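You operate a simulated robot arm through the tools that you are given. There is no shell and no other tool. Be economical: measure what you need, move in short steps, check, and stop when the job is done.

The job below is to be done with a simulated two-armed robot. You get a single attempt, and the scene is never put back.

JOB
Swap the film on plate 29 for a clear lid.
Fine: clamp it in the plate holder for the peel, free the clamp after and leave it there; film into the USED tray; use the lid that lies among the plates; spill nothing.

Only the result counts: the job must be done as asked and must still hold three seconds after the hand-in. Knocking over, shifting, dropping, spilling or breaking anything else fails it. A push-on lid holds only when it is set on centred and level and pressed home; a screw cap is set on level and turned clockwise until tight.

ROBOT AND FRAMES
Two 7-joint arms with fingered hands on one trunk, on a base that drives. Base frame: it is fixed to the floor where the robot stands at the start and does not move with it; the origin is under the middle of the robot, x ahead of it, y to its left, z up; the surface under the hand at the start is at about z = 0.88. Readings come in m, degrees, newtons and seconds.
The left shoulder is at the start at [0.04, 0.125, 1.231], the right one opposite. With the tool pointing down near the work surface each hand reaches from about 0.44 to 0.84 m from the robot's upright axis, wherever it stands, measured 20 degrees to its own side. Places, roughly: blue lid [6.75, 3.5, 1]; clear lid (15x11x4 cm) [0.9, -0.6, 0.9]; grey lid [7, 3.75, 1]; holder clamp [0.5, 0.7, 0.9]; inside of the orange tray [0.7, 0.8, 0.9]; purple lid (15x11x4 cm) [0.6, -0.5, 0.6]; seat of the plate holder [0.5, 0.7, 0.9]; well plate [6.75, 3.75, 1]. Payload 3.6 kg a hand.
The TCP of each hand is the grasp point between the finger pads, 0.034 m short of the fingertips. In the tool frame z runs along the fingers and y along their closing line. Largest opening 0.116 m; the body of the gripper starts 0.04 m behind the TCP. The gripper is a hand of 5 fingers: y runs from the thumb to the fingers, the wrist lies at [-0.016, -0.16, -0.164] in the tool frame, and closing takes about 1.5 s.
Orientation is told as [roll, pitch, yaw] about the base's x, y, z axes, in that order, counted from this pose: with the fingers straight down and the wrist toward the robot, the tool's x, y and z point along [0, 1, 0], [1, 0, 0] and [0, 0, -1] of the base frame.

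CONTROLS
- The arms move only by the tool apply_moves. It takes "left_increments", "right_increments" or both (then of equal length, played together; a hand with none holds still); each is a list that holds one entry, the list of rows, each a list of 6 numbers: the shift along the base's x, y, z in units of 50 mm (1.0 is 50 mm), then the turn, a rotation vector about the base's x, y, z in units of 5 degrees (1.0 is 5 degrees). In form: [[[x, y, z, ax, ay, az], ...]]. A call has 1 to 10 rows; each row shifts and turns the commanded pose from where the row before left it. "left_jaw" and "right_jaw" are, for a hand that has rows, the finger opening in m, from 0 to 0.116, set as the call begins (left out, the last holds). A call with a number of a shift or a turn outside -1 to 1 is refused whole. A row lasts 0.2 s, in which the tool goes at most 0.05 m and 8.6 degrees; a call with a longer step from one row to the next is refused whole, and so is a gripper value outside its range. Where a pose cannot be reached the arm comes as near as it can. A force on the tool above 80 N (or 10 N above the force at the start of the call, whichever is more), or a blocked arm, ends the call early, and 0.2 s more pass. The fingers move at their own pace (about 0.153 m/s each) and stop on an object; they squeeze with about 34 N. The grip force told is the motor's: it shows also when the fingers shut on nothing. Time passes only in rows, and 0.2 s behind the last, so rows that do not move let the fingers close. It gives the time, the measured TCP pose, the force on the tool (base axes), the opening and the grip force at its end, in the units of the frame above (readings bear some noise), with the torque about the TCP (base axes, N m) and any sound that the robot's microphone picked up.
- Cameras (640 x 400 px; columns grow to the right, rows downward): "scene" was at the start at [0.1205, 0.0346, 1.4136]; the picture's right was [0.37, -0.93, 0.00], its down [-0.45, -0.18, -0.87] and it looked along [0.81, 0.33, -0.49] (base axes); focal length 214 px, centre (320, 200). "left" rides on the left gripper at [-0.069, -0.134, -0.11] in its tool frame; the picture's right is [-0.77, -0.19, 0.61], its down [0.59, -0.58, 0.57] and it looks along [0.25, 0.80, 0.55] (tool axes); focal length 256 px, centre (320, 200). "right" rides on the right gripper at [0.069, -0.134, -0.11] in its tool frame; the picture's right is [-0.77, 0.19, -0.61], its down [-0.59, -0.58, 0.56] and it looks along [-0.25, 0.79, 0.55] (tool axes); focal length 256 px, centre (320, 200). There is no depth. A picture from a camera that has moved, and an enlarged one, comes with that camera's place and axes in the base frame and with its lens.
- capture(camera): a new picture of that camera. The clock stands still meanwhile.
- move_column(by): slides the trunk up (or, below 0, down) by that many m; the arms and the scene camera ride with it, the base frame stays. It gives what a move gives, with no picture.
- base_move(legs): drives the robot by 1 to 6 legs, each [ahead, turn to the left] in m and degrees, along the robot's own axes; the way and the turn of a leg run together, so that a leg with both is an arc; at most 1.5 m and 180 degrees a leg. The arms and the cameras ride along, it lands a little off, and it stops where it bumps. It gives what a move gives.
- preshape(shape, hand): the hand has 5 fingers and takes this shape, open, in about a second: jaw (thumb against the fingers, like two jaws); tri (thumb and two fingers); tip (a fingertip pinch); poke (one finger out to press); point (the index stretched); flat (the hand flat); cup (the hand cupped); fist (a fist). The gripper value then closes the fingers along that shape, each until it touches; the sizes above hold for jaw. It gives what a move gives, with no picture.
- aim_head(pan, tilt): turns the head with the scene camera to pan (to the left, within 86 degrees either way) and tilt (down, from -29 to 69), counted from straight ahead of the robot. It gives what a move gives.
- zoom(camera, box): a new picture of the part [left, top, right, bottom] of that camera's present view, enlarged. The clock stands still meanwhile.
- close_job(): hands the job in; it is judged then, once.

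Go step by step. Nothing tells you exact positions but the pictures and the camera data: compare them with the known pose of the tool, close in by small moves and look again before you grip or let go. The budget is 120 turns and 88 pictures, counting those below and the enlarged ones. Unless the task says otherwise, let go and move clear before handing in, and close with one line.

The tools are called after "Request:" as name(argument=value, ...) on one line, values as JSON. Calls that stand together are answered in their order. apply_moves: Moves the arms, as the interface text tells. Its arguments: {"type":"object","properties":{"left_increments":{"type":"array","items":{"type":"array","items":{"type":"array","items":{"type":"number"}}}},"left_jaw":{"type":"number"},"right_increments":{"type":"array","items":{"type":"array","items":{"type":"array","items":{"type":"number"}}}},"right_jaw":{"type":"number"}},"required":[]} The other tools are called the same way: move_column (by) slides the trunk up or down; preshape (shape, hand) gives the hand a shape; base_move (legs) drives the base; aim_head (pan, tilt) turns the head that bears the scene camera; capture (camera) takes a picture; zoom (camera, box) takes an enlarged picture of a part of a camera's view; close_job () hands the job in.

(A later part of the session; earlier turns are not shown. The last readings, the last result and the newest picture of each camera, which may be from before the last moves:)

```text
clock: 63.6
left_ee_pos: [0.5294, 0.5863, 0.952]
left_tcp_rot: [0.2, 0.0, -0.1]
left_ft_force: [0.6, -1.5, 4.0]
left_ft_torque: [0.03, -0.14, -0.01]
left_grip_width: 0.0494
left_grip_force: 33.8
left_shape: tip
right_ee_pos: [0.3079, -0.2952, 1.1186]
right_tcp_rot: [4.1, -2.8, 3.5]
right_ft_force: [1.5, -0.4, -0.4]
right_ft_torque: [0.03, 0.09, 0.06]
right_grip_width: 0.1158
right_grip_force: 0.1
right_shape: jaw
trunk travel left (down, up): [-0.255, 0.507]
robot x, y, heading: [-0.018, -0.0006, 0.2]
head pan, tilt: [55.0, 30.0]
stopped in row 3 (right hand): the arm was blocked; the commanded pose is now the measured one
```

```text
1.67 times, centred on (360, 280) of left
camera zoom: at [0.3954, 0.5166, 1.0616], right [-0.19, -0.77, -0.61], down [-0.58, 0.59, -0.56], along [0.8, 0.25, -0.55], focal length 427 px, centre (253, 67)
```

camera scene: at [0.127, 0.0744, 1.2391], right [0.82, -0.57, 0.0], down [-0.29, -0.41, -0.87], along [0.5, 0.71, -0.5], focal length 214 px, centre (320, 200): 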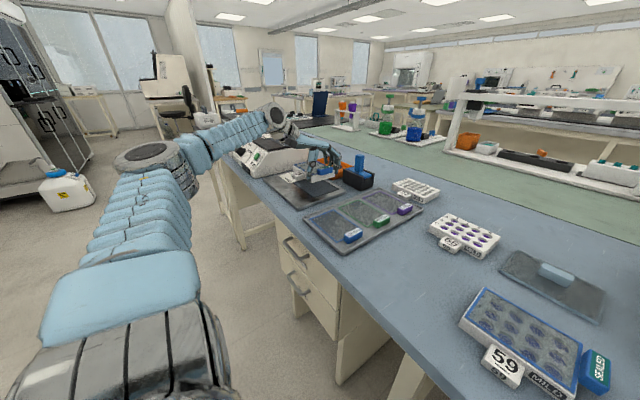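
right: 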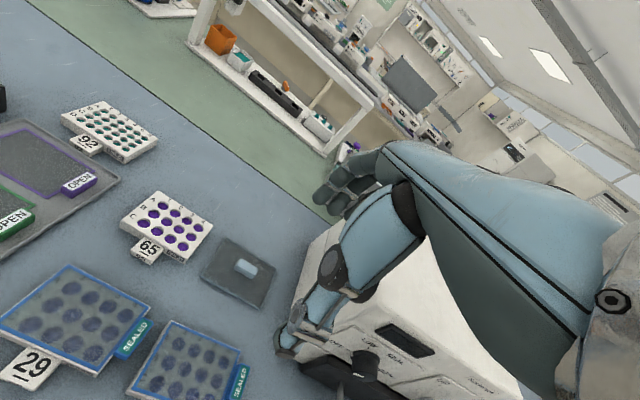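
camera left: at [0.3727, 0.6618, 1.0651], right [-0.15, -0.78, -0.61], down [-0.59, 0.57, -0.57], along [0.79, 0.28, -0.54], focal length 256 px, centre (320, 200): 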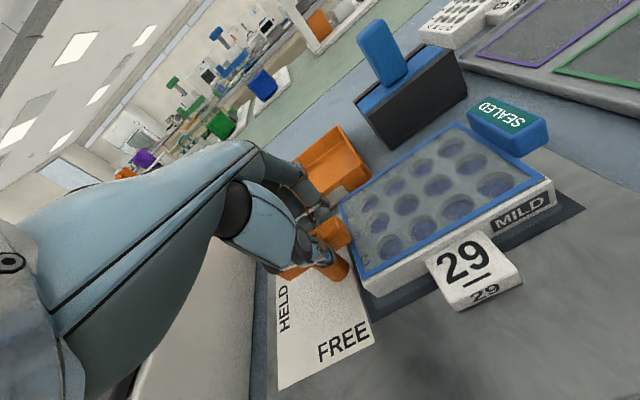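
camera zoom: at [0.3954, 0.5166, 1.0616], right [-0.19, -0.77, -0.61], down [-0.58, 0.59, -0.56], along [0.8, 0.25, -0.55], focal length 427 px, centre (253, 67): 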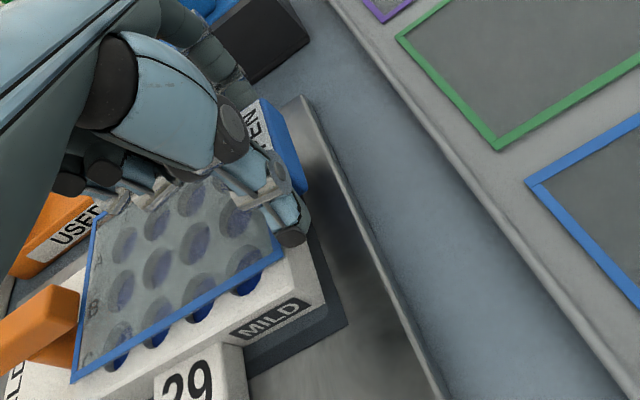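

The tab now reads OPEN: the film has come loose and is held in the pinch. Its far end may lie under the clamp's tail, so I'll raise 3 mm and slide it right before lifting.

Request:
apply_moves(left_increments=[[[0, 0, 0.03, 0, 0, 0], [0, 0, 0.03, 0, 0, 0], [0, -0.1, 0, 0, 0, 0], [0, -0.2, 0, 0, 0, 0], [0, -0.2, 0, 0, 0, 0], [0, -0.2, 0, 0, 0, 0], [0, 0, 0, 0, 0, 0]]])

Request:
zoom(camera="scene", box=[270, 135, 370, 210])

```text
clock: 65.2
left_ee_pos: [0.5262, 0.5515, 0.9512]
left_tcp_rot: [0.0, 0.1, 0.0]
left_ft_force: [0.2, -0.4, 0.7]
left_ft_torque: [-0.03, 0.0, 0.0]
left_grip_width: 0.0493
left_grip_force: 34.3
left_shape: tip
right_ee_pos: [0.3067, -0.2925, 1.1203]
right_tcp_rot: [4.3, -2.8, 3.3]
right_ft_force: [0.1, -0.4, 0.1]
right_ft_torque: [0.02, 0.02, -0.02]
right_grip_width: 0.1161
right_grip_force: 0.1
right_shape: jaw
trunk travel left (down, up): [-0.255, 0.507]
robot x, y, heading: [-0.0138, -0.0002, -0.0]
head pan, tilt: [55.0, 30.0]
```

```text
5.33 times, centred on (320, 172) of scene
camera zoom: at [0.129, 0.0747, 1.239], right [0.82, -0.57, 0.0], down [-0.29, -0.41, -0.87], along [0.5, 0.71, -0.5], focal length 1144 px, centre (320, 347)
```

zoom: 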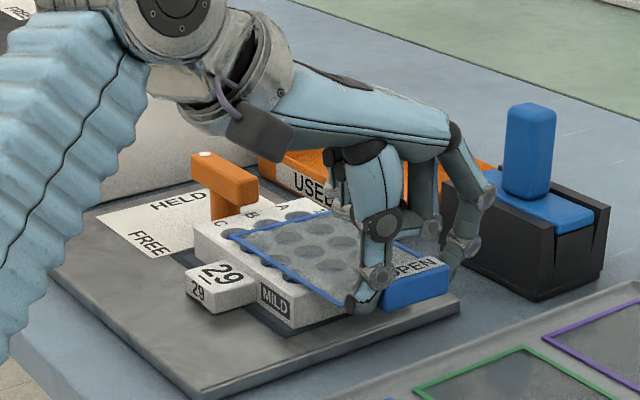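

The film slid off cleanly past the clamp. Lifting it now.

Request:
apply_moves(left_increments=[[[0, 0, 0.2, 0, 0, 0], [0, 0, 0.3, 0, 0, 0], [0, 0, 0.5, 0, 0, 0], [0, 0, 0.5, 0, 0, 0], [0, 0, 0.5, 0, 0, 0], [0, 0, 0.4, 0, 0, 0], [0, 0, 0, 0, 0, 0]]])

Request:
capture(camera="left")

Request:
zoom(camera="scene", box=[250, 110, 390, 210])

```text
clock: 66.8
left_ee_pos: [0.5277, 0.5529, 1.0741]
left_tcp_rot: [0.0, 0.0, 0.0]
left_ft_force: [0.8, -0.3, -0.9]
left_ft_torque: [0.0, 0.0, 0.02]
left_grip_width: 0.0492
left_grip_force: 34.0
left_shape: tip
right_ee_pos: [0.3065, -0.2928, 1.1206]
right_tcp_rot: [4.3, -2.8, 3.4]
right_ft_force: [0.1, 0.0, 0.2]
right_ft_torque: [0.02, 0.0, -0.02]
right_grip_width: 0.1163
right_grip_force: 0.1
right_shape: jaw
trunk travel left (down, up): [-0.255, 0.507]
robot x, y, heading: [-0.0166, 0.0009, 0.0]
head pan, tilt: [55.0, 30.0]
```

```text
28 pictures are left
camera left: at [0.3939, 0.484, 1.1843], right [-0.19, -0.77, -0.61], down [-0.58, 0.59, -0.56], along [0.79, 0.25, -0.55], focal length 256 px, centre (320, 200)
```

left: 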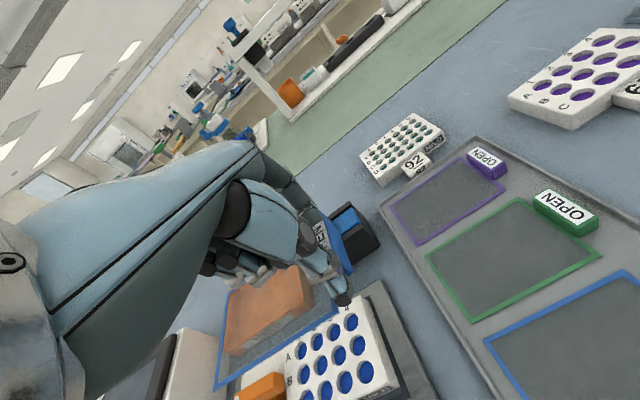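

```text
4.00 times, centred on (320, 160) of scene
camera zoom: at [0.1291, 0.0748, 1.239], right [0.82, -0.57, 0.0], down [-0.29, -0.41, -0.87], along [0.5, 0.71, -0.5], focal length 858 px, centre (320, 360)
```

zoom: 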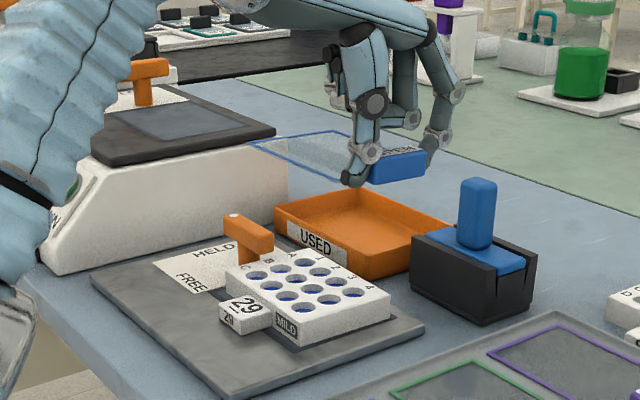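

The film is held flat and rigid, and the wells are all open and undisturbed. The USED tray (rim about x 0.61–0.73, y 0.68–0.85) is out of reach from here, so I'll raise and retract the hand, then drive the base left around the aisle.

Request:
apply_moves(left_increments=[[[0, -0.3, 0.5, 0, 0, 0], [-0.2, -0.5, 0.6, 0, 0, 0], [-0.3, -0.6, 0.6, 0, 0, 0], [-0.3, -0.6, 0.6, 0, 0, 0], [0, -0.3, 0.2, 0, 0, 0], [0, 0, 0, 0, 0, 0]]])

Request:
base_move(legs=[[-0.4, 0], [0, 90], [0.4, 0], [0, -90]])

Request:
capture(camera="scene")

```text
clock: 68.2
left_ee_pos: [0.4869, 0.437, 1.2007]
left_tcp_rot: [0.1, 0.1, -0.1]
left_ft_force: [0.6, 0.6, -0.5]
left_ft_torque: [-0.04, -0.04, -0.01]
left_grip_width: 0.0493
left_grip_force: 33.9
left_shape: tip
right_ee_pos: [0.3057, -0.2929, 1.1189]
right_tcp_rot: [4.2, -2.8, 3.4]
right_ft_force: [-0.3, 0.4, -0.6]
right_ft_torque: [0.0, 0.02, 0.0]
right_grip_width: 0.1159
right_grip_force: 0.1
right_shape: jaw
trunk travel left (down, up): [-0.255, 0.507]
robot x, y, heading: [-0.0141, -0.0013, 0.2]
head pan, tilt: [55.0, 30.0]
```

```text
clock: 80.4
left_ee_pos: [0.0923, 0.8309, 1.1998]
left_tcp_rot: [0.1, 0.1, -0.8]
left_ft_force: [0.0, -0.4, -0.2]
left_ft_torque: [-0.01, 0.0, 0.0]
left_grip_width: 0.0485
left_grip_force: 33.9
left_shape: tip
right_ee_pos: [-0.0966, 0.1031, 1.1189]
right_tcp_rot: [4.2, -2.8, 2.6]
right_ft_force: [0.4, 0.0, -0.8]
right_ft_torque: [0.02, 0.02, -0.04]
right_grip_width: 0.116
right_grip_force: 0.0
right_shape: jaw
trunk travel left (down, up): [-0.255, 0.507]
robot x, y, heading: [-0.4156, 0.398, -0.8]
head pan, tilt: [55.0, 30.0]
```

```text
26 pictures are left
camera scene: at [-0.2701, 0.4728, 1.2391], right [0.81, -0.58, 0.0], down [-0.29, -0.41, -0.87], along [0.51, 0.7, -0.5], focal length 214 px, centre (320, 200)
```

scene: 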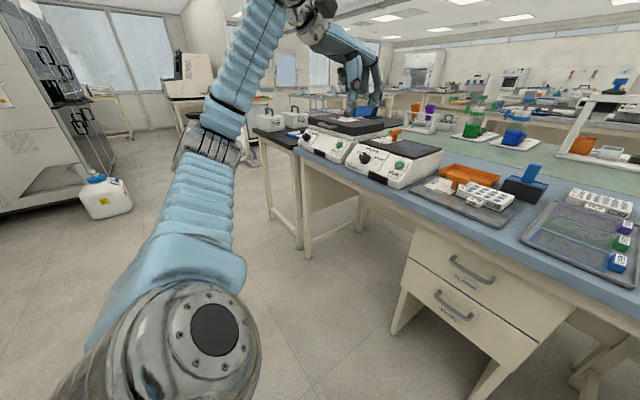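

The drive went well. Now ahead 0.36 m, straightening the heading, with the hand high above the shakers.

Request:
base_move(legs=[[0.36, 0.8]])

Request:
aim_head(pan=25, tilt=35)

Request:
capture(camera="scene")

```text
clock: 82.8
left_ee_pos: [0.449, 0.8365, 1.2007]
left_tcp_rot: [0.1, 0.1, 0.0]
left_ft_force: [0.0, 0.1, -0.6]
left_ft_torque: [0.0, 0.05, 0.0]
left_grip_width: 0.0485
left_grip_force: 33.8
left_shape: tip
right_ee_pos: [0.2688, 0.1058, 1.1198]
right_tcp_rot: [4.2, -2.8, 3.4]
right_ft_force: [0.4, 0.3, 0.1]
right_ft_torque: [0.03, 0.04, -0.03]
right_grip_width: 0.116
right_grip_force: 0.1
right_shape: jaw
trunk travel left (down, up): [-0.255, 0.507]
robot x, y, heading: [-0.0575, 0.3976, 0.4]
head pan, tilt: [55.0, 30.0]
```

```text
clock: 83.7
left_ee_pos: [0.4483, 0.8365, 1.1993]
left_tcp_rot: [0.1, 0.1, -0.1]
left_ft_force: [0.2, -0.4, -0.2]
left_ft_torque: [-0.03, -0.03, -0.03]
left_grip_width: 0.0486
left_grip_force: 33.9
left_shape: tip
right_ee_pos: [0.2685, 0.1055, 1.1186]
right_tcp_rot: [4.3, -2.7, 3.4]
right_ft_force: [1.0, -0.7, -0.1]
right_ft_torque: [-0.02, 0.0, 0.02]
right_grip_width: 0.1158
right_grip_force: 0.1
right_shape: jaw
trunk travel left (down, up): [-0.255, 0.507]
robot x, y, heading: [-0.0533, 0.3991, 0.0]
head pan, tilt: [25.0, 35.0]
```

```text
25 pictures are left
camera scene: at [0.1185, 0.4365, 1.2313], right [0.43, -0.91, 0.0], down [-0.52, -0.24, -0.82], along [0.74, 0.35, -0.57], focal length 214 px, centre (320, 200)
```

scene: 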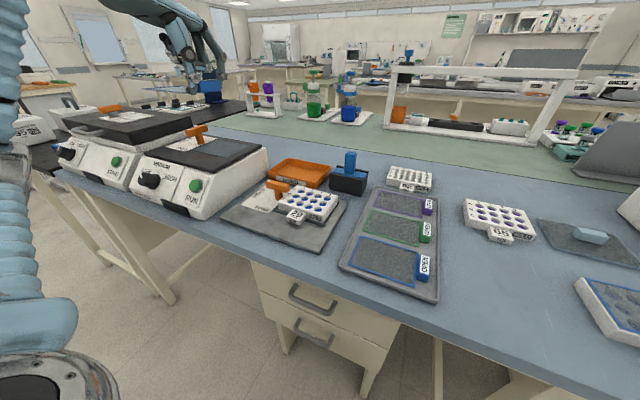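

Everything is undisturbed. I'll bring the film over the tray and lower it part way.

Request:
apply_moves(left_increments=[[[0.4, -0.3, 0, 0, 0, 0], [0.6, -0.4, 0, 0, 0, 0], [0.7, -0.4, 0, 0, 0, 0], [0.7, -0.4, 0, 0, 0, 0], [0.7, -0.4, 0, 0, 0, 0], [0.7, -0.4, -0.2, 0, 0, 0], [0.5, -0.3, -0.6, 0, 0, 0], [0.2, -0.1, -0.9, 0, 0, 0], [0, 0, -0.9, 0, 0, 0], [0, 0, -0.6, 0, 0, 0]]])

Request:
zoom(camera="scene", box=[220, 110, 380, 220])

```text
clock: 85.9
left_ee_pos: [0.6738, 0.7, 1.041]
left_tcp_rot: [0.1, 0.0, 0.1]
left_ft_force: [-0.2, 0.2, 0.0]
left_ft_torque: [0.02, 0.02, 0.01]
left_grip_width: 0.0482
left_grip_force: 34.3
left_shape: tip
right_ee_pos: [0.2691, 0.107, 1.1188]
right_tcp_rot: [4.2, -2.7, 3.4]
right_ft_force: [-0.5, -0.2, 0.0]
right_ft_torque: [0.02, 0.01, 0.04]
right_grip_width: 0.1162
right_grip_force: 0.1
right_shape: jaw
trunk travel left (down, up): [-0.255, 0.507]
robot x, y, heading: [-0.0589, 0.4012, 0.4]
head pan, tilt: [25.0, 35.0]
```

```text
3.64 times, centred on (300, 165) of scene
camera zoom: at [0.1188, 0.4366, 1.2312], right [0.42, -0.91, 0.0], down [-0.52, -0.24, -0.82], along [0.74, 0.35, -0.57], focal length 780 px, centre (393, 327)
```

zoom: 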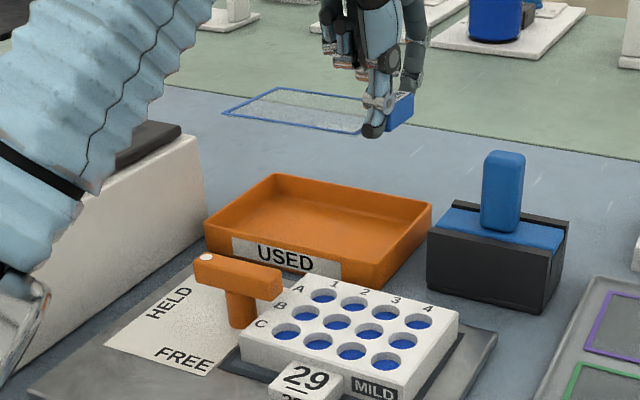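

The film sits about 13 mm too far in x; otherwise it lines up with the tray. I'll shift and lower into the tray.

Request:
apply_moves(left_increments=[[[-0.26, -0.02, -0.2, 0, 0, 0], [0, 0, -0.5, 0, 0, 0], [0, 0, -0.5, 0, 0, 0], [0, 0, -0.3, 0, 0, 0], [0, 0, 0, 0, 0, 0]]])

Request:
zoom(camera="scene", box=[240, 120, 370, 210])

```text
clock: 87.1
left_ee_pos: [0.6606, 0.6992, 0.9643]
left_tcp_rot: [0.0, 0.0, 0.0]
left_ft_force: [0.2, 0.2, -0.5]
left_ft_torque: [0.01, 0.02, -0.01]
left_grip_width: 0.0483
left_grip_force: 34.3
left_shape: tip
right_ee_pos: [0.2681, 0.1054, 1.119]
right_tcp_rot: [4.2, -2.8, 3.4]
right_ft_force: [-1.0, 1.2, -0.5]
right_ft_torque: [-0.02, 0.01, -0.01]
right_grip_width: 0.1158
right_grip_force: 0.0
right_shape: jaw
trunk travel left (down, up): [-0.255, 0.507]
robot x, y, heading: [-0.056, 0.3992, 0.0]
head pan, tilt: [25.0, 35.0]
```

```text
4.44 times, centred on (305, 165) of scene
camera zoom: at [0.1186, 0.4363, 1.2313], right [0.42, -0.91, 0.0], down [-0.52, -0.24, -0.82], along [0.74, 0.35, -0.57], focal length 953 px, centre (387, 356)
```

zoom: 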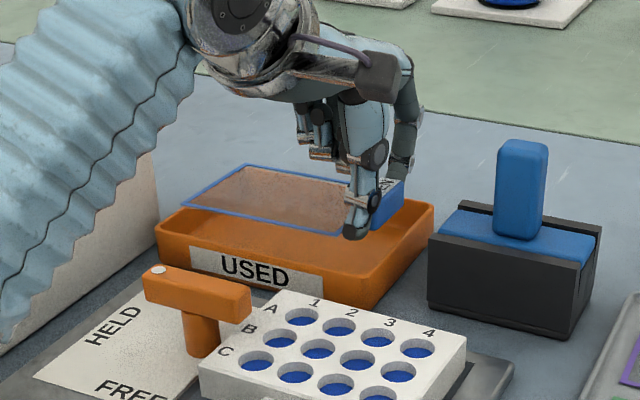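

Aligned inside the tray's outline. Lowering further, watching for contact.

Request:
apply_moves(left_increments=[[[0, 0, -0.2, 0, 0, 0], [0, 0, -0.2, 0, 0, 0], [0, 0, -0.1, 0, 0, 0], [0, 0, 0, 0, 0, 0]]])

Request:
apply_moves(left_increments=[[[0, 0, 0, 0, 0, 0], [0, 0, 0, 0, 0, 0], [0, 0, 0, 0, 0, 0], [0, 0, 0, 0, 0, 0]]], left_jaw=0.075)

Request:
zoom(camera="scene", box=[240, 120, 370, 210])

```text
clock: 88.1
left_ee_pos: [0.6606, 0.7005, 0.9394]
left_tcp_rot: [0.1, 0.1, -0.1]
left_ft_force: [0.2, 0.6, -0.3]
left_ft_torque: [0.01, -0.01, -0.03]
left_grip_width: 0.0485
left_grip_force: 34.3
left_shape: tip
right_ee_pos: [0.2686, 0.1054, 1.1199]
right_tcp_rot: [4.2, -2.8, 3.4]
right_ft_force: [-0.5, 0.3, -0.1]
right_ft_torque: [-0.03, 0.0, 0.0]
right_grip_width: 0.1159
right_grip_force: 0.0
right_shape: jaw
trunk travel left (down, up): [-0.255, 0.507]
robot x, y, heading: [-0.0532, 0.4, 0.2]
head pan, tilt: [25.0, 35.0]
```

```text
clock: 89.1
left_ee_pos: [0.6607, 0.6996, 0.9401]
left_tcp_rot: [0.1, -0.1, 0.0]
left_ft_force: [9.8, -0.8, 1.7]
left_ft_torque: [-0.05, -0.3, 0.05]
left_grip_width: 0.0705
left_grip_force: 0.1
left_shape: tip
right_ee_pos: [0.2697, 0.1062, 1.1184]
right_tcp_rot: [4.2, -2.7, 3.4]
right_ft_force: [-0.3, -0.3, 0.9]
right_ft_torque: [-0.02, 0.0, 0.01]
right_grip_width: 0.1159
right_grip_force: 0.1
right_shape: jaw
trunk travel left (down, up): [-0.255, 0.507]
robot x, y, heading: [-0.0549, 0.3989, 0.1]
head pan, tilt: [25.0, 35.0]
```

```text
4.44 times, centred on (305, 165) of scene
camera zoom: at [0.1199, 0.4359, 1.2311], right [0.42, -0.91, 0.0], down [-0.52, -0.24, -0.82], along [0.74, 0.35, -0.57], focal length 953 px, centre (387, 356)
```

zoom: 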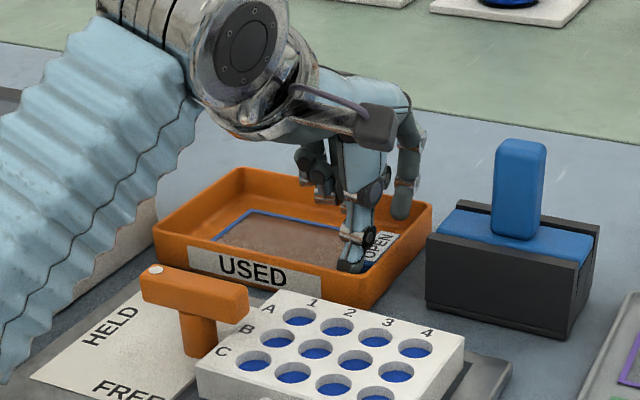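

The film lies in the tray; the thumb just touches the near wall. I'll close slightly and rise straight out.

Request:
apply_moves(left_increments=[[[0, 0, 0, 0, 0, 0], [0, 0, 0, 0, 0, 0], [0, 0, 0.2, 0, 0, 0], [0, 0, 0.4, 0, 0, 0], [0, 0, 0.7, 0, 0, 0], [0, 0, 0.9, 0, 0, 0], [0, 0, 0.9, 0, 0, 0], [0, 0, 0, 0, 0, 0]]], left_jaw=0.062)

Request:
zoom(camera="scene", box=[220, 120, 370, 220])

```text
clock: 90.9
left_ee_pos: [0.6613, 0.7003, 1.0941]
left_tcp_rot: [0.1, 0.1, 0.1]
left_ft_force: [-0.4, 0.3, 0.9]
left_ft_torque: [-0.04, -0.01, 0.0]
left_grip_width: 0.0623
left_grip_force: 0.1
left_shape: tip
right_ee_pos: [0.2694, 0.1055, 1.1191]
right_tcp_rot: [4.2, -2.8, 3.4]
right_ft_force: [-0.5, -0.6, 0.6]
right_ft_torque: [0.01, -0.01, 0.0]
right_grip_width: 0.116
right_grip_force: 0.1
right_shape: jaw
trunk travel left (down, up): [-0.255, 0.507]
robot x, y, heading: [-0.0539, 0.3978, -0.1]
head pan, tilt: [25.0, 35.0]
```

```text
4.00 times, centred on (295, 170) of scene
camera zoom: at [0.1188, 0.4365, 1.2312], right [0.42, -0.91, 0.0], down [-0.52, -0.24, -0.82], along [0.74, 0.35, -0.57], focal length 858 px, centre (420, 320)
```

zoom: 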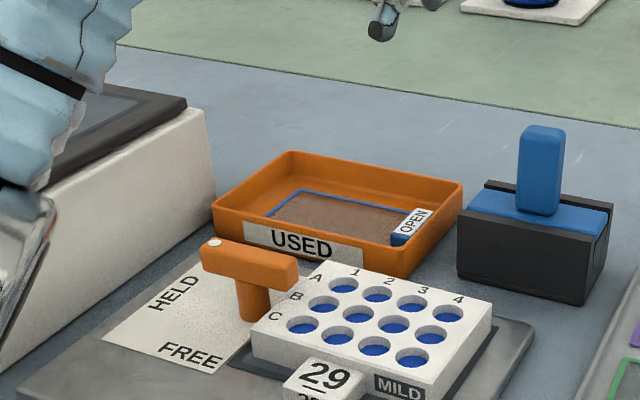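

The film is in the USED tray. Next I free the clamp: switch to jaw, go above the lever with the bar lying along y, centre about [0.519, 0.748].

Request:
preshape(hand="left", shape="jaw")

Request:
apply_moves(left_increments=[[[-0.5, 0.2, 0, 0, 0, 0], [-0.8, 0.3, 0, 0, 0, 0], [-0.8, 0.3, 0, 0, 0, 0], [-0.74, 0.16, -0.3, 0, 0, 0], [0, 0, -0.7, 0, 0, 0], [0, 0, -0.7, 0, 0, 0], [0, 0, -0.4, 0, 0, 0], [0, 0, 0, 0, 0, 0]]], left_jaw=0.06)

Request:
zoom(camera="left", box=[240, 180, 460, 400])

```text
clock: 91.8
left_ee_pos: [0.6612, 0.6998, 1.0939]
left_tcp_rot: [0.1, 0.1, -0.1]
left_ft_force: [1.1, 0.1, -0.1]
left_ft_torque: [-0.01, 0.04, 0.05]
left_grip_width: 0.1159
left_grip_force: 0.1
left_shape: jaw
right_ee_pos: [0.2687, 0.1054, 1.1194]
right_tcp_rot: [4.2, -2.8, 3.5]
right_ft_force: [0.8, 0.0, 0.6]
right_ft_torque: [0.0, 0.02, 0.02]
right_grip_width: 0.1158
right_grip_force: 0.1
right_shape: jaw
trunk travel left (down, up): [-0.255, 0.507]
robot x, y, heading: [-0.0578, 0.3949, 0.0]
head pan, tilt: [25.0, 35.0]
```

```text
clock: 93.6
left_ee_pos: [0.5181, 0.7485, 0.9889]
left_tcp_rot: [0.1, 0.1, 0.0]
left_ft_force: [0.7, 0.9, 0.9]
left_ft_torque: [-0.02, 0.01, 0.0]
left_grip_width: 0.06
left_grip_force: 0.1
left_shape: jaw
right_ee_pos: [0.2689, 0.1052, 1.1184]
right_tcp_rot: [4.2, -2.8, 3.4]
right_ft_force: [0.1, -0.9, 0.4]
right_ft_torque: [0.0, 0.01, -0.03]
right_grip_width: 0.1159
right_grip_force: 0.1
right_shape: jaw
trunk travel left (down, up): [-0.255, 0.507]
robot x, y, heading: [-0.0586, 0.3987, 0.2]
head pan, tilt: [25.0, 35.0]
```

```text
1.82 times, centred on (350, 290) of left
camera zoom: at [0.3847, 0.6786, 1.0993], right [-0.19, -0.77, -0.61], down [-0.58, 0.59, -0.56], along [0.79, 0.25, -0.55], focal length 465 px, centre (266, 36)
```

zoom: 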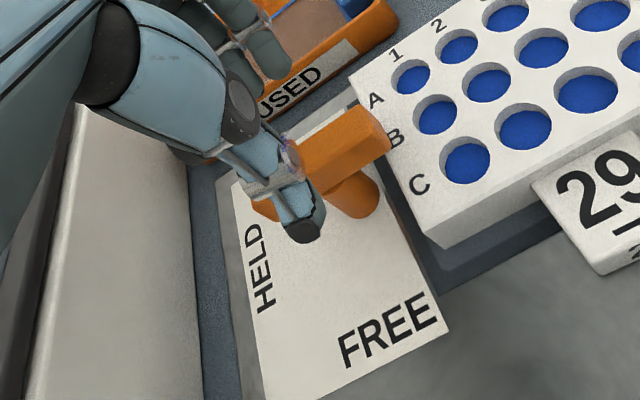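

The bar is centred between thumb and fingers. Lowering and pinching it.

Request:
apply_moves(left_increments=[[[-0.03, 0.02, -0.3, 0, 0, 0], [0, 0, -0.34, 0, 0, 0], [0, 0, 0, 0, 0, 0]]])

Request:
apply_moves(left_increments=[[[0, 0, 0, 0, 0, 0], [0, 0, 0, 0, 0, 0], [0, 0, 0, 0, 0, 0], [0, 0, 0, 0, 0, 0], [0, 0, 0, 0, 0, 0], [0, 0, 0, 0, 0, 0]]], left_jaw=0)

```text
clock: 94.4
left_ee_pos: [0.5164, 0.749, 0.9578]
left_tcp_rot: [0.1, 0.1, 0.0]
left_ft_force: [0.1, -0.3, -0.3]
left_ft_torque: [0.01, 0.03, 0.01]
left_grip_width: 0.0603
left_grip_force: 0.2
left_shape: jaw
right_ee_pos: [0.268, 0.1058, 1.1199]
right_tcp_rot: [4.2, -2.8, 3.4]
right_ft_force: [0.5, -0.3, 0.0]
right_ft_torque: [0.01, 0.02, 0.01]
right_grip_width: 0.1163
right_grip_force: 0.0
right_shape: jaw
trunk travel left (down, up): [-0.255, 0.507]
robot x, y, heading: [-0.0549, 0.3984, 0.0]
head pan, tilt: [25.0, 35.0]
```

```text
clock: 95.8
left_ee_pos: [0.5163, 0.7493, 0.9567]
left_tcp_rot: [0.0, 0.1, 0.1]
left_ft_force: [1.9, -0.4, -7.7]
left_ft_torque: [0.01, -0.12, -0.02]
left_grip_width: 0.013
left_grip_force: 33.7
left_shape: jaw
right_ee_pos: [0.2701, 0.1052, 1.1187]
right_tcp_rot: [4.1, -2.7, 3.4]
right_ft_force: [-0.7, 0.1, -0.5]
right_ft_torque: [-0.03, -0.02, 0.0]
right_grip_width: 0.1163
right_grip_force: 0.1
right_shape: jaw
trunk travel left (down, up): [-0.255, 0.507]
robot x, y, heading: [-0.0525, 0.3989, 0.1]
head pan, tilt: [25.0, 35.0]
```

Pinched at 0.013 m. Turning counter-clockwise toward FREE.

Request:
apply_moves(left_increments=[[[0, 0, 0, 0, 0, 1], [0, 0, 0, 0, 0, 1], [0, 0, 0, 0, 0, 1], [0, 0, 0, 0, 0, 1], [0, 0, 0, 0, 0, 1], [0, 0, 0, 0, 0, 1], [0, 0, 0, 0, 0, 1], [0, 0, 0, 0, 0, 1], [0, 0, 0, 0, 0, 1], [0, 0, 0, 0, 0, 0]]])

Request:
apply_moves(left_increments=[[[0, 0, 0, 0, 0, 1], [0, 0, 0, 0, 0, 1], [0, 0, 0, 0, 0, 1], [0, 0, 0, 0, 0, 1], [0, 0, 0, 0, 0, 1], [0, 0, 0, 0, 0, 1], [0, 0, 0, 0, 0, 1], [0, 0, 0, 0, 0, 1], [0, 0, 0, 0, 0, 0.8], [0, 0, 0, 0, 0, 0]]])

Request:
zoom(camera="left", box=[240, 180, 460, 400])

```text
clock: 98.0
left_ee_pos: [0.518, 0.7496, 0.9571]
left_tcp_rot: [0.3, 0.1, 45.1]
left_ft_force: [-5.5, 7.9, -8.5]
left_ft_torque: [0.29, 0.08, -0.02]
left_grip_width: 0.0127
left_grip_force: 34.5
left_shape: jaw
right_ee_pos: [0.2692, 0.1073, 1.12]
right_tcp_rot: [4.1, -2.7, 3.3]
right_ft_force: [-0.1, 0.2, 0.2]
right_ft_torque: [0.0, 0.01, 0.01]
right_grip_width: 0.1158
right_grip_force: 0.0
right_shape: jaw
trunk travel left (down, up): [-0.255, 0.507]
robot x, y, heading: [-0.0529, 0.4012, 0.4]
head pan, tilt: [25.0, 35.0]
```

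```text
clock: 100.2
left_ee_pos: [0.5157, 0.7505, 0.9566]
left_tcp_rot: [0.1, 0.1, 89.1]
left_ft_force: [-14.6, 7.4, -11.1]
left_ft_torque: [0.32, 0.41, -0.01]
left_grip_width: 0.0129
left_grip_force: 34.5
left_shape: jaw
right_ee_pos: [0.2666, 0.1068, 1.1203]
right_tcp_rot: [4.1, -2.8, 3.5]
right_ft_force: [-0.5, -1.0, 0.5]
right_ft_torque: [-0.01, -0.01, 0.02]
right_grip_width: 0.1161
right_grip_force: 0.1
right_shape: jaw
trunk travel left (down, up): [-0.255, 0.507]
robot x, y, heading: [-0.0501, 0.398, 0.1]
head pan, tilt: [25.0, 35.0]
```

```text
1.82 times, centred on (350, 290) of left
camera zoom: at [0.5838, 0.6154, 1.0675], right [0.76, -0.2, -0.61], down [-0.6, -0.57, -0.56], along [-0.24, 0.8, -0.55], focal length 465 px, centre (266, 36)
```

zoom: 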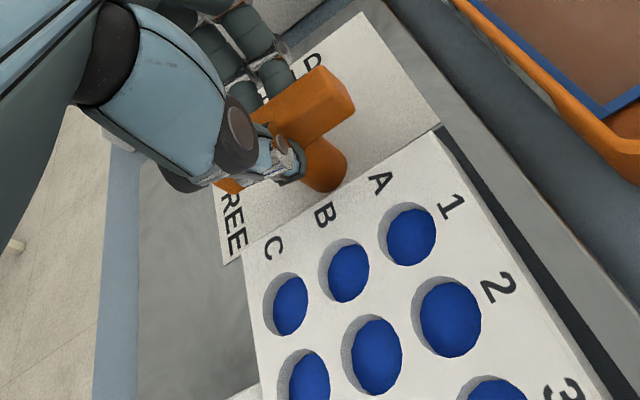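

The lever is back at FREE. Opening and rising straight up.

Request:
apply_moves(left_increments=[[[0, 0, 0, 0, 0, 0], [0, 0, 0, 0, 0, 0], [0, 0, 0, 0, 0, 0], [0, 0, 0.2, 0, 0, 0], [0, 0, 0.6, 0, 0, 0], [0, 0, 0.9, 0, 0, 0], [0, 0, 0.9, 0, 0, 0], [0, 0, 0.9, 0, 0, 0], [0, 0, 0, 0, 0, 0]]], left_jaw=0.05)

Request:
zoom(camera="scene", box=[220, 120, 370, 220])

```text
clock: 102.2
left_ee_pos: [0.5171, 0.7485, 1.1327]
left_tcp_rot: [0.3, 0.1, 89.1]
left_ft_force: [0.0, 0.6, -0.8]
left_ft_torque: [0.0, 0.03, 0.03]
left_grip_width: 0.05
left_grip_force: 0.0
left_shape: jaw
right_ee_pos: [0.2688, 0.1051, 1.1203]
right_tcp_rot: [4.2, -2.8, 3.5]
right_ft_force: [-0.1, 0.3, 1.2]
right_ft_torque: [0.03, 0.0, 0.01]
right_grip_width: 0.116
right_grip_force: 0.0
right_shape: jaw
trunk travel left (down, up): [-0.255, 0.507]
robot x, y, heading: [-0.053, 0.3966, -0.1]
head pan, tilt: [25.0, 35.0]
```

```text
4.00 times, centred on (295, 170) of scene
camera zoom: at [0.1188, 0.4367, 1.2311], right [0.42, -0.91, 0.0], down [-0.52, -0.24, -0.82], along [0.74, 0.35, -0.57], focal length 858 px, centre (420, 320)
```

zoom: 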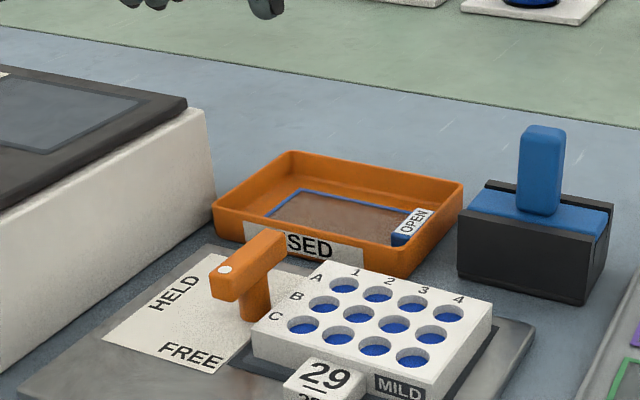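

The clamp reads FREE. The lid among the plates lies near [0.664, 0.051], turned about 5° left, with a knob on top. I'll park the left arm and bring the right hand above the lid.

Request:
apply_moves(left_increments=[[[-0.3, 0.2, 0.24, 0, 0, -1], [-0.3, 0.2, 0.24, 0, 0, -1], [-0.3, 0.2, 0.24, 0, 0, -1], [-0.3, 0.2, 0.24, 0, 0, -1], [-0.3, 0.2, 0.24, 0, 0, -1], [-0.3, 0.2, 0.24, 0, 0, -1], [-0.3, 0.2, 0.24, 0, 0, -1], [-0.3, 0.2, 0.24, 0, 0, -1], [-0.3, 0.2, 0.24, 0, 0, -1], [-0.3, 0.2, 0.24, 0, 0, -1]]], right_increments=[[[0.7, -0.1, 0, -0.84, 0.56, 0], [0.8, -0.1, 0, 0, 0, 0.4], [0.8, -0.1, 0, 0, 0, 0], [0.8, -0.1, 0, 0, 0, 0], [0.8, -0.1, 0, 0, 0, 0], [0.8, -0.1, 0, 0, 0, 0], [0.8, -0.1, 0, 0, 0, 0], [0.8, -0.1, 0, 0, 0, 0], [0.8, -0.1, 0, 0, 0, 0], [0.6, -0.1, 0, 0, 0, 0]]])

Request:
capture(camera="right")

```text
clock: 104.4
left_ee_pos: [0.3675, 0.8507, 1.2532]
left_tcp_rot: [0.1, 0.0, 38.9]
left_ft_force: [0.0, 0.2, -0.6]
left_ft_torque: [-0.01, 0.02, -0.02]
left_grip_width: 0.05
left_grip_force: 0.1
left_shape: jaw
right_ee_pos: [0.6548, 0.0582, 1.1186]
right_tcp_rot: [0.1, 0.4, 5.6]
right_ft_force: [-1.4, 0.2, 0.9]
right_ft_torque: [0.01, 0.0, -0.03]
right_grip_width: 0.116
right_grip_force: 0.0
right_shape: jaw
trunk travel left (down, up): [-0.255, 0.507]
robot x, y, heading: [-0.0531, 0.3982, 0.2]
head pan, tilt: [25.0, 35.0]
```

```text
17 pictures are left
camera right: at [0.5156, 0.1134, 1.2325], right [0.26, -0.75, 0.61], down [-0.52, -0.64, -0.56], along [0.81, -0.17, -0.56], focal length 256 px, centre (320, 200)
```

right: 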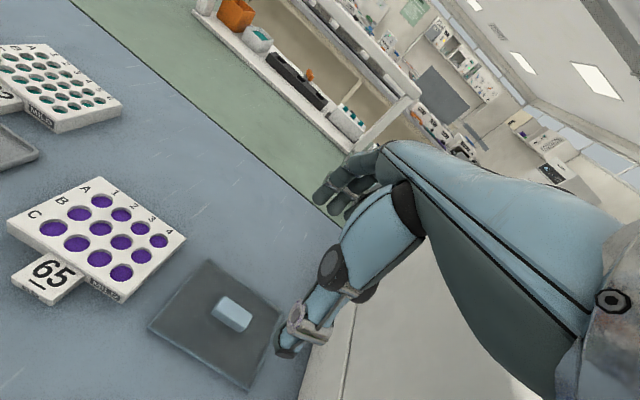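

The lid appears square to the axes, centre near [0.669, 0.048], with its knob's long side along y. I'll take out the yaw and come down closer.

Request:
apply_moves(right_increments=[[[0.15, -0.09, -0.2, 0, -0.06, -0.56], [0.15, -0.09, -0.5, 0, 0, -0.56], [0, 0, -0.6, 0, 0, 0], [0, 0, -0.6, 0, 0, 0], [0, 0, -0.4, 0, 0, 0], [0, 0, 0, 0, 0, 0]]], right_jaw=0.06)

Request:
zoom(camera="right", box=[120, 160, 360, 400])

```text
clock: 105.8
left_ee_pos: [0.3665, 0.8486, 1.2524]
left_tcp_rot: [0.1, 0.1, 39.0]
left_ft_force: [-0.4, 0.0, -0.8]
left_ft_torque: [0.02, 0.01, 0.01]
left_grip_width: 0.0499
left_grip_force: 0.0
left_shape: jaw
right_ee_pos: [0.6686, 0.0476, 1.0032]
right_tcp_rot: [0.1, 0.0, -0.1]
right_ft_force: [1.1, -0.6, -0.1]
right_ft_torque: [0.0, 0.0, -0.05]
right_grip_width: 0.0604
right_grip_force: 0.1
right_shape: jaw
trunk travel left (down, up): [-0.255, 0.507]
robot x, y, heading: [-0.0572, 0.3997, 0.3]
head pan, tilt: [25.0, 35.0]
```

```text
1.67 times, centred on (240, 280) of right
camera zoom: at [0.535, 0.1172, 1.1166], right [0.18, -0.77, 0.61], down [-0.58, -0.59, -0.57], along [0.8, -0.25, -0.55], focal length 427 px, centre (453, 67)
```

zoom: 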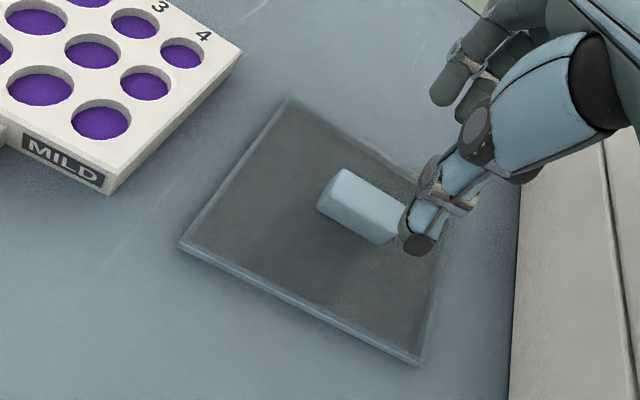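

Lid centre refined to about [0.673, 0.050], unrotated. Centring and lowering toward the knob.

Request:
apply_moves(right_increments=[[[0.09, 0.05, -0.3, 0, 0, 0], [0, 0, -0.4, 0, 0, 0], [0, 0, -0.4, 0, 0, 0], [0, 0, -0.2, 0, 0, 0], [0, 0, 0, 0, 0, 0]]])

Request:
zoom(camera="right", box=[120, 160, 360, 400])

```text
clock: 107.0
left_ee_pos: [0.3665, 0.8496, 1.2524]
left_tcp_rot: [0.1, 0.1, 39.0]
left_ft_force: [-0.3, -0.5, 0.4]
left_ft_torque: [0.01, 0.01, 0.02]
left_grip_width: 0.0501
left_grip_force: 0.0
left_shape: jaw
right_ee_pos: [0.6737, 0.0493, 0.9389]
right_tcp_rot: [0.1, 0.0, -0.1]
right_ft_force: [-1.3, -0.7, -0.1]
right_ft_torque: [0.01, -0.01, -0.06]
right_grip_width: 0.0604
right_grip_force: 0.0
right_shape: jaw
trunk travel left (down, up): [-0.255, 0.507]
robot x, y, heading: [-0.0546, 0.3985, -0.1]
head pan, tilt: [25.0, 35.0]
```

```text
1.67 times, centred on (240, 280) of right
camera zoom: at [0.5395, 0.1195, 1.0514], right [0.19, -0.77, 0.61], down [-0.58, -0.59, -0.57], along [0.79, -0.25, -0.55], focal length 427 px, centre (453, 67)
```

zoom: 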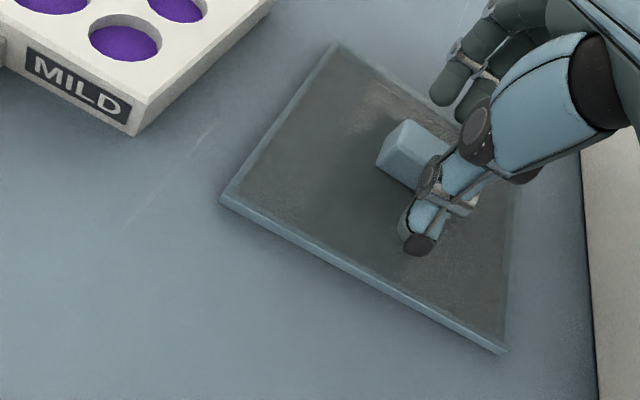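

The knob stands about 2 cm above the lid. I'll go 9 mm lower and close on it.

Request:
apply_moves(right_increments=[[[0, 0, -0.1, 0, 0, 0], [0, 0, -0.08, 0, 0, 0], [0, 0, 0, 0, 0, 0]]])

Request:
apply_moves(right_increments=[[[0, 0, 0, 0, 0, 0], [0, 0, 0, 0, 0, 0], [0, 0, 0, 0, 0, 0], [0, 0, 0, 0, 0, 0], [0, 0, 0, 0, 0, 0], [0, 0, 0, 0, 0, 0]]], right_jaw=0)

```text
clock: 107.8
left_ee_pos: [0.3668, 0.8495, 1.2523]
left_tcp_rot: [0.0, 0.1, 39.0]
left_ft_force: [-0.2, 0.7, -0.2]
left_ft_torque: [0.0, -0.01, 0.01]
left_grip_width: 0.0499
left_grip_force: 0.0
left_shape: jaw
right_ee_pos: [0.674, 0.0491, 0.9307]
right_tcp_rot: [0.1, 0.0, 0.0]
right_ft_force: [0.2, -0.3, -0.1]
right_ft_torque: [-0.03, 0.0, -0.01]
right_grip_width: 0.0603
right_grip_force: 0.1
right_shape: jaw
trunk travel left (down, up): [-0.255, 0.507]
robot x, y, heading: [-0.0553, 0.3973, -0.0]
head pan, tilt: [25.0, 35.0]
```

```text
clock: 109.2
left_ee_pos: [0.3669, 0.8486, 1.2526]
left_tcp_rot: [0.1, 0.0, 39.0]
left_ft_force: [-0.5, -0.4, 0.9]
left_ft_torque: [0.01, 0.02, 0.0]
left_grip_width: 0.0501
left_grip_force: 0.1
left_shape: jaw
right_ee_pos: [0.6736, 0.0501, 0.9304]
right_tcp_rot: [0.1, 0.0, -0.1]
right_ft_force: [0.0, 0.9, 0.1]
right_ft_torque: [0.0, -0.03, 0.0]
right_grip_width: 0.0168
right_grip_force: 34.2
right_shape: jaw
trunk travel left (down, up): [-0.255, 0.507]
robot x, y, heading: [-0.0589, 0.4003, 0.1]
head pan, tilt: [25.0, 35.0]
```

The knob is gripped (0.017 m). Lifting and checking the lid in the hand.

Request:
apply_moves(right_increments=[[[0, 0, 0.1, 0, 0, 0], [0, 0, 0.4, 0, 0, 0], [0, 0, 0.6, 0, 0, 0], [0, 0, 0.6, 0, 0, 0], [0, 0, 0.5, 0, 0, 0], [0, 0, 0.2, 0, 0, 0], [0, 0, 0, 0, 0, 0]]])

Request:
capture(camera="right")

```text
clock: 110.8
left_ee_pos: [0.3666, 0.8502, 1.2521]
left_tcp_rot: [0.2, 0.2, 39.1]
left_ft_force: [0.8, 0.7, -0.2]
left_ft_torque: [0.0, -0.04, 0.01]
left_grip_width: 0.0501
left_grip_force: 0.1
left_shape: jaw
right_ee_pos: [0.6731, 0.048, 1.0502]
right_tcp_rot: [0.2, 0.0, 0.0]
right_ft_force: [0.1, 0.2, -0.5]
right_ft_torque: [0.02, 0.02, 0.02]
right_grip_width: 0.0167
right_grip_force: 33.9
right_shape: jaw
trunk travel left (down, up): [-0.255, 0.507]
robot x, y, heading: [-0.0581, 0.3992, -0.1]
head pan, tilt: [25.0, 35.0]
```

```text
14 pictures are left
camera right: at [0.5396, 0.1184, 1.1631], right [0.19, -0.77, 0.61], down [-0.58, -0.59, -0.57], along [0.79, -0.25, -0.55], focal length 256 px, centre (320, 200)
```

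right: 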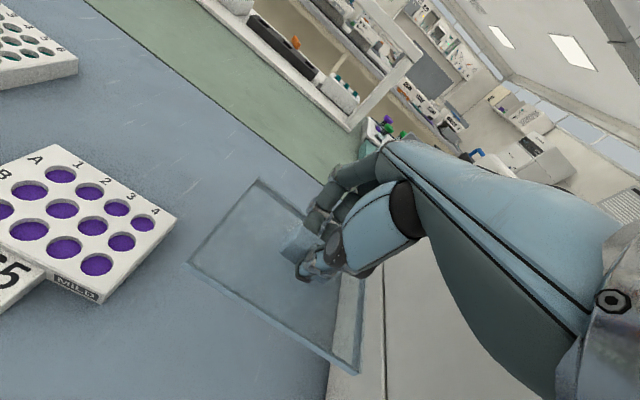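

The lid is level in the hand, its centre within about 1 mm of the TCP. I'll carry it at z≈1.08 toward the plate, moving the left arm farther out of the way.

Request:
apply_moves(right_increments=[[[-0.3, 0.2, 0.3, 0, 0, 0], [-0.5, 0.4, 0.3, 0, 0, 0], [-0.6, 0.6, 0, 0, 0, 0], [-0.6, 0.7, 0, 0, 0, 0], [-0.5, 0.8, 0, 0, 0, 0], [-0.3, 0.8, 0, 0, 0, 0], [-0.2, 0.8, 0, 0, 0, 0], [0, 0.8, 0, 0, 0, 0], [0, 0.6, 0, 0, 0, 0], [0, 0.3, 0, 0, 0, 0]]], left_increments=[[[-0.2, 0.6, 0, 0, 0, 0], [-0.2, 0.6, 0, 0, 0, 0], [-0.2, 0.6, 0, 0, 0, 0], [-0.2, 0.6, 0, 0, 0, 0], [-0.2, 0.6, 0, 0, 0, 0], [0, 0, 0, 0, 0, 0], [0, 0, 0, 0, 0, 0], [0, 0, 0, 0, 0, 0], [0, 0, 0, 0, 0, 0], [0, 0, 0, 0, 0, 0]]])

Request:
apply_moves(right_increments=[[[0, 0.3, 0, 0, 0, 0], [0, 0.5, 0, 0, 0, 0], [0, 0.7, 0, 0, 0, 0], [0, 0.7, 0, 0, 0, 0], [0, 0.7, 0, 0, 0, 0], [0, 0.7, 0, 0, 0, 0], [0, 0.6, 0, 0, 0, 0], [0, 0.4, 0, 0, 0, 0], [0, 0.2, 0, 0, 0, 0], [0, 0, 0, 0, 0, 0]]])

```text
clock: 113.0
left_ee_pos: [0.3166, 0.9993, 1.2524]
left_tcp_rot: [0.2, 0.0, 39.0]
left_ft_force: [-0.6, 0.6, -0.7]
left_ft_torque: [-0.01, 0.0, -0.03]
left_grip_width: 0.0499
left_grip_force: 0.0
left_shape: jaw
right_ee_pos: [0.5232, 0.35, 1.0805]
right_tcp_rot: [0.1, 0.0, 0.0]
right_ft_force: [-0.5, -0.1, -0.5]
right_ft_torque: [0.03, 0.0, -0.01]
right_grip_width: 0.0165
right_grip_force: 34.2
right_shape: jaw
trunk travel left (down, up): [-0.255, 0.507]
robot x, y, heading: [-0.0554, 0.4003, -0.0]
head pan, tilt: [25.0, 35.0]
```

```text
clock: 115.2
left_ee_pos: [0.3179, 1.0003, 1.2521]
left_tcp_rot: [0.1, 0.1, 38.9]
left_ft_force: [0.4, -0.3, -1.0]
left_ft_torque: [0.02, -0.02, 0.0]
left_grip_width: 0.0497
left_grip_force: 0.1
left_shape: jaw
right_ee_pos: [0.5238, 0.5904, 1.0797]
right_tcp_rot: [0.1, -0.1, -0.1]
right_ft_force: [0.1, 0.1, -0.4]
right_ft_torque: [-0.02, 0.02, -0.03]
right_grip_width: 0.0168
right_grip_force: 34.0
right_shape: jaw
trunk travel left (down, up): [-0.255, 0.507]
robot x, y, heading: [-0.0564, 0.3976, 0.3]
head pan, tilt: [25.0, 35.0]
```

No reach problem so far. I'll move over the plate and lower to about 4 cm above it.

Request:
apply_moves(right_increments=[[[0, 0.3, 0, 0, 0, 0], [0, 0.5, 0, 0, 0, 0], [0, 0.4, 0, 0, 0, 0], [0, 0.11, -0.3, 0, 0, 0], [0, 0, -0.5, 0, 0, 0], [0, 0, -0.5, 0, 0, 0], [0, 0, -0.3, 0, 0, 0], [0, 0, 0, 0, 0, 0]]])

Request:
zoom(camera="right", box=[120, 160, 440, 400])

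Request:
zoom(camera="scene", box=[220, 120, 370, 220])

```text
clock: 117.0
left_ee_pos: [0.3182, 0.999, 1.2513]
left_tcp_rot: [0.0, 0.1, 39.1]
left_ft_force: [0.3, -0.3, -0.5]
left_ft_torque: [0.0, -0.01, -0.03]
left_grip_width: 0.0502
left_grip_force: 0.1
left_shape: jaw
right_ee_pos: [0.5224, 0.6551, 0.999]
right_tcp_rot: [0.1, 0.0, -0.2]
right_ft_force: [0.1, -0.4, 0.0]
right_ft_torque: [-0.02, 0.0, 0.02]
right_grip_width: 0.0167
right_grip_force: 33.6
right_shape: jaw
trunk travel left (down, up): [-0.255, 0.507]
robot x, y, heading: [-0.0552, 0.3949, -0.0]
head pan, tilt: [25.0, 35.0]
```

```text
1.67 times, centred on (280, 280) of right
camera zoom: at [0.389, 0.7251, 1.1124], right [0.19, -0.77, 0.61], down [-0.58, -0.59, -0.57], along [0.79, -0.25, -0.55], focal length 427 px, centre (387, 67)
```

zoom: 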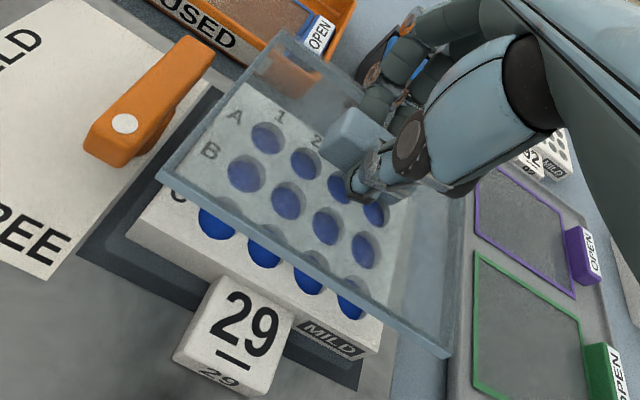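

```text
4.00 times, centred on (295, 170) of scene
camera zoom: at [0.1189, 0.4376, 1.2312], right [0.42, -0.91, 0.0], down [-0.52, -0.24, -0.82], along [0.74, 0.35, -0.57], focal length 858 px, centre (420, 320)
```

zoom: 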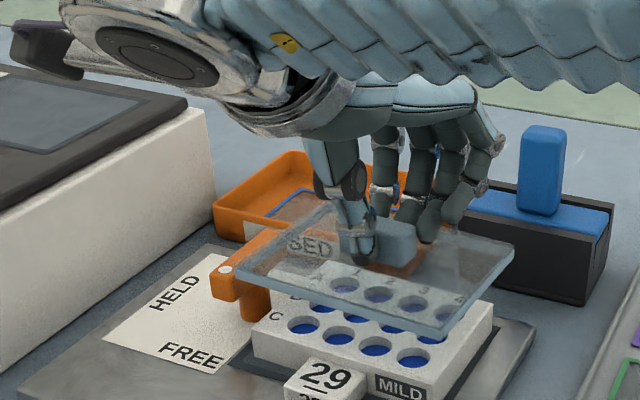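

Both views show the lid nearly centred; I estimate 3 mm more in x is needed. I'll shift and lower to just above the plate.

Request:
apply_moves(right_increments=[[[0.06, 0.03, -0.2, 0, 0, 0.03], [0, 0, -0.3, 0, 0, 0], [0, 0, -0.1, 0, 0, 0], [0, 0, 0, 0, 0, 0]]])

Request:
zoom(camera="right", box=[160, 130, 440, 400])

Request:
zoom(camera="scene", box=[255, 160, 355, 225])

```text
clock: 118.0
left_ee_pos: [0.3179, 0.9995, 1.2506]
left_tcp_rot: [0.1, 0.0, 39.0]
left_ft_force: [0.4, 0.0, 1.3]
left_ft_torque: [-0.02, -0.04, 0.03]
left_grip_width: 0.0498
left_grip_force: 0.0
left_shape: jaw
right_ee_pos: [0.527, 0.6575, 0.9697]
right_tcp_rot: [0.1, 0.0, 0.0]
right_ft_force: [-0.2, -0.8, 0.6]
right_ft_torque: [0.03, -0.02, 0.01]
right_grip_width: 0.0164
right_grip_force: 33.5
right_shape: jaw
trunk travel left (down, up): [-0.255, 0.507]
robot x, y, heading: [-0.054, 0.3988, 0.1]
head pan, tilt: [25.0, 35.0]
```

```text
1.48 times, centred on (300, 265) of right
camera zoom: at [0.3923, 0.7268, 1.0822], right [0.19, -0.77, 0.61], down [-0.58, -0.59, -0.57], along [0.8, -0.25, -0.55], focal length 379 px, centre (350, 104)
```

zoom: 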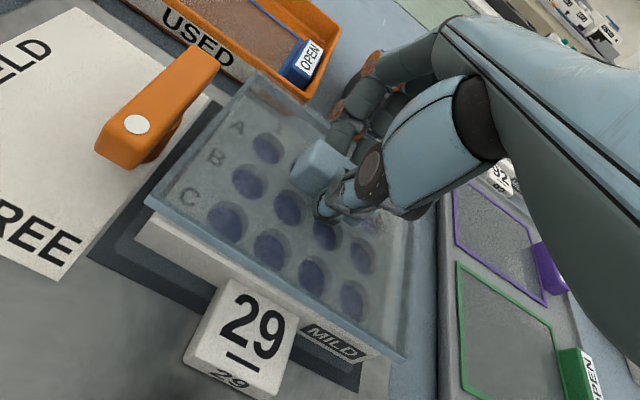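

```text
6.15 times, centred on (305, 192) of scene
camera zoom: at [0.119, 0.4377, 1.2312], right [0.42, -0.91, 0.0], down [-0.52, -0.24, -0.82], along [0.74, 0.35, -0.57], focal length 1320 px, centre (412, 246)
```

zoom: 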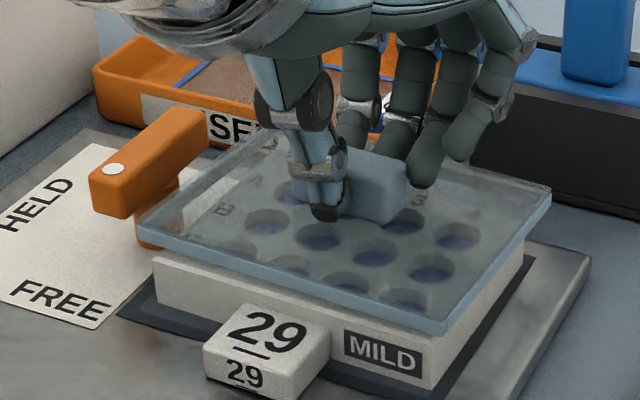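

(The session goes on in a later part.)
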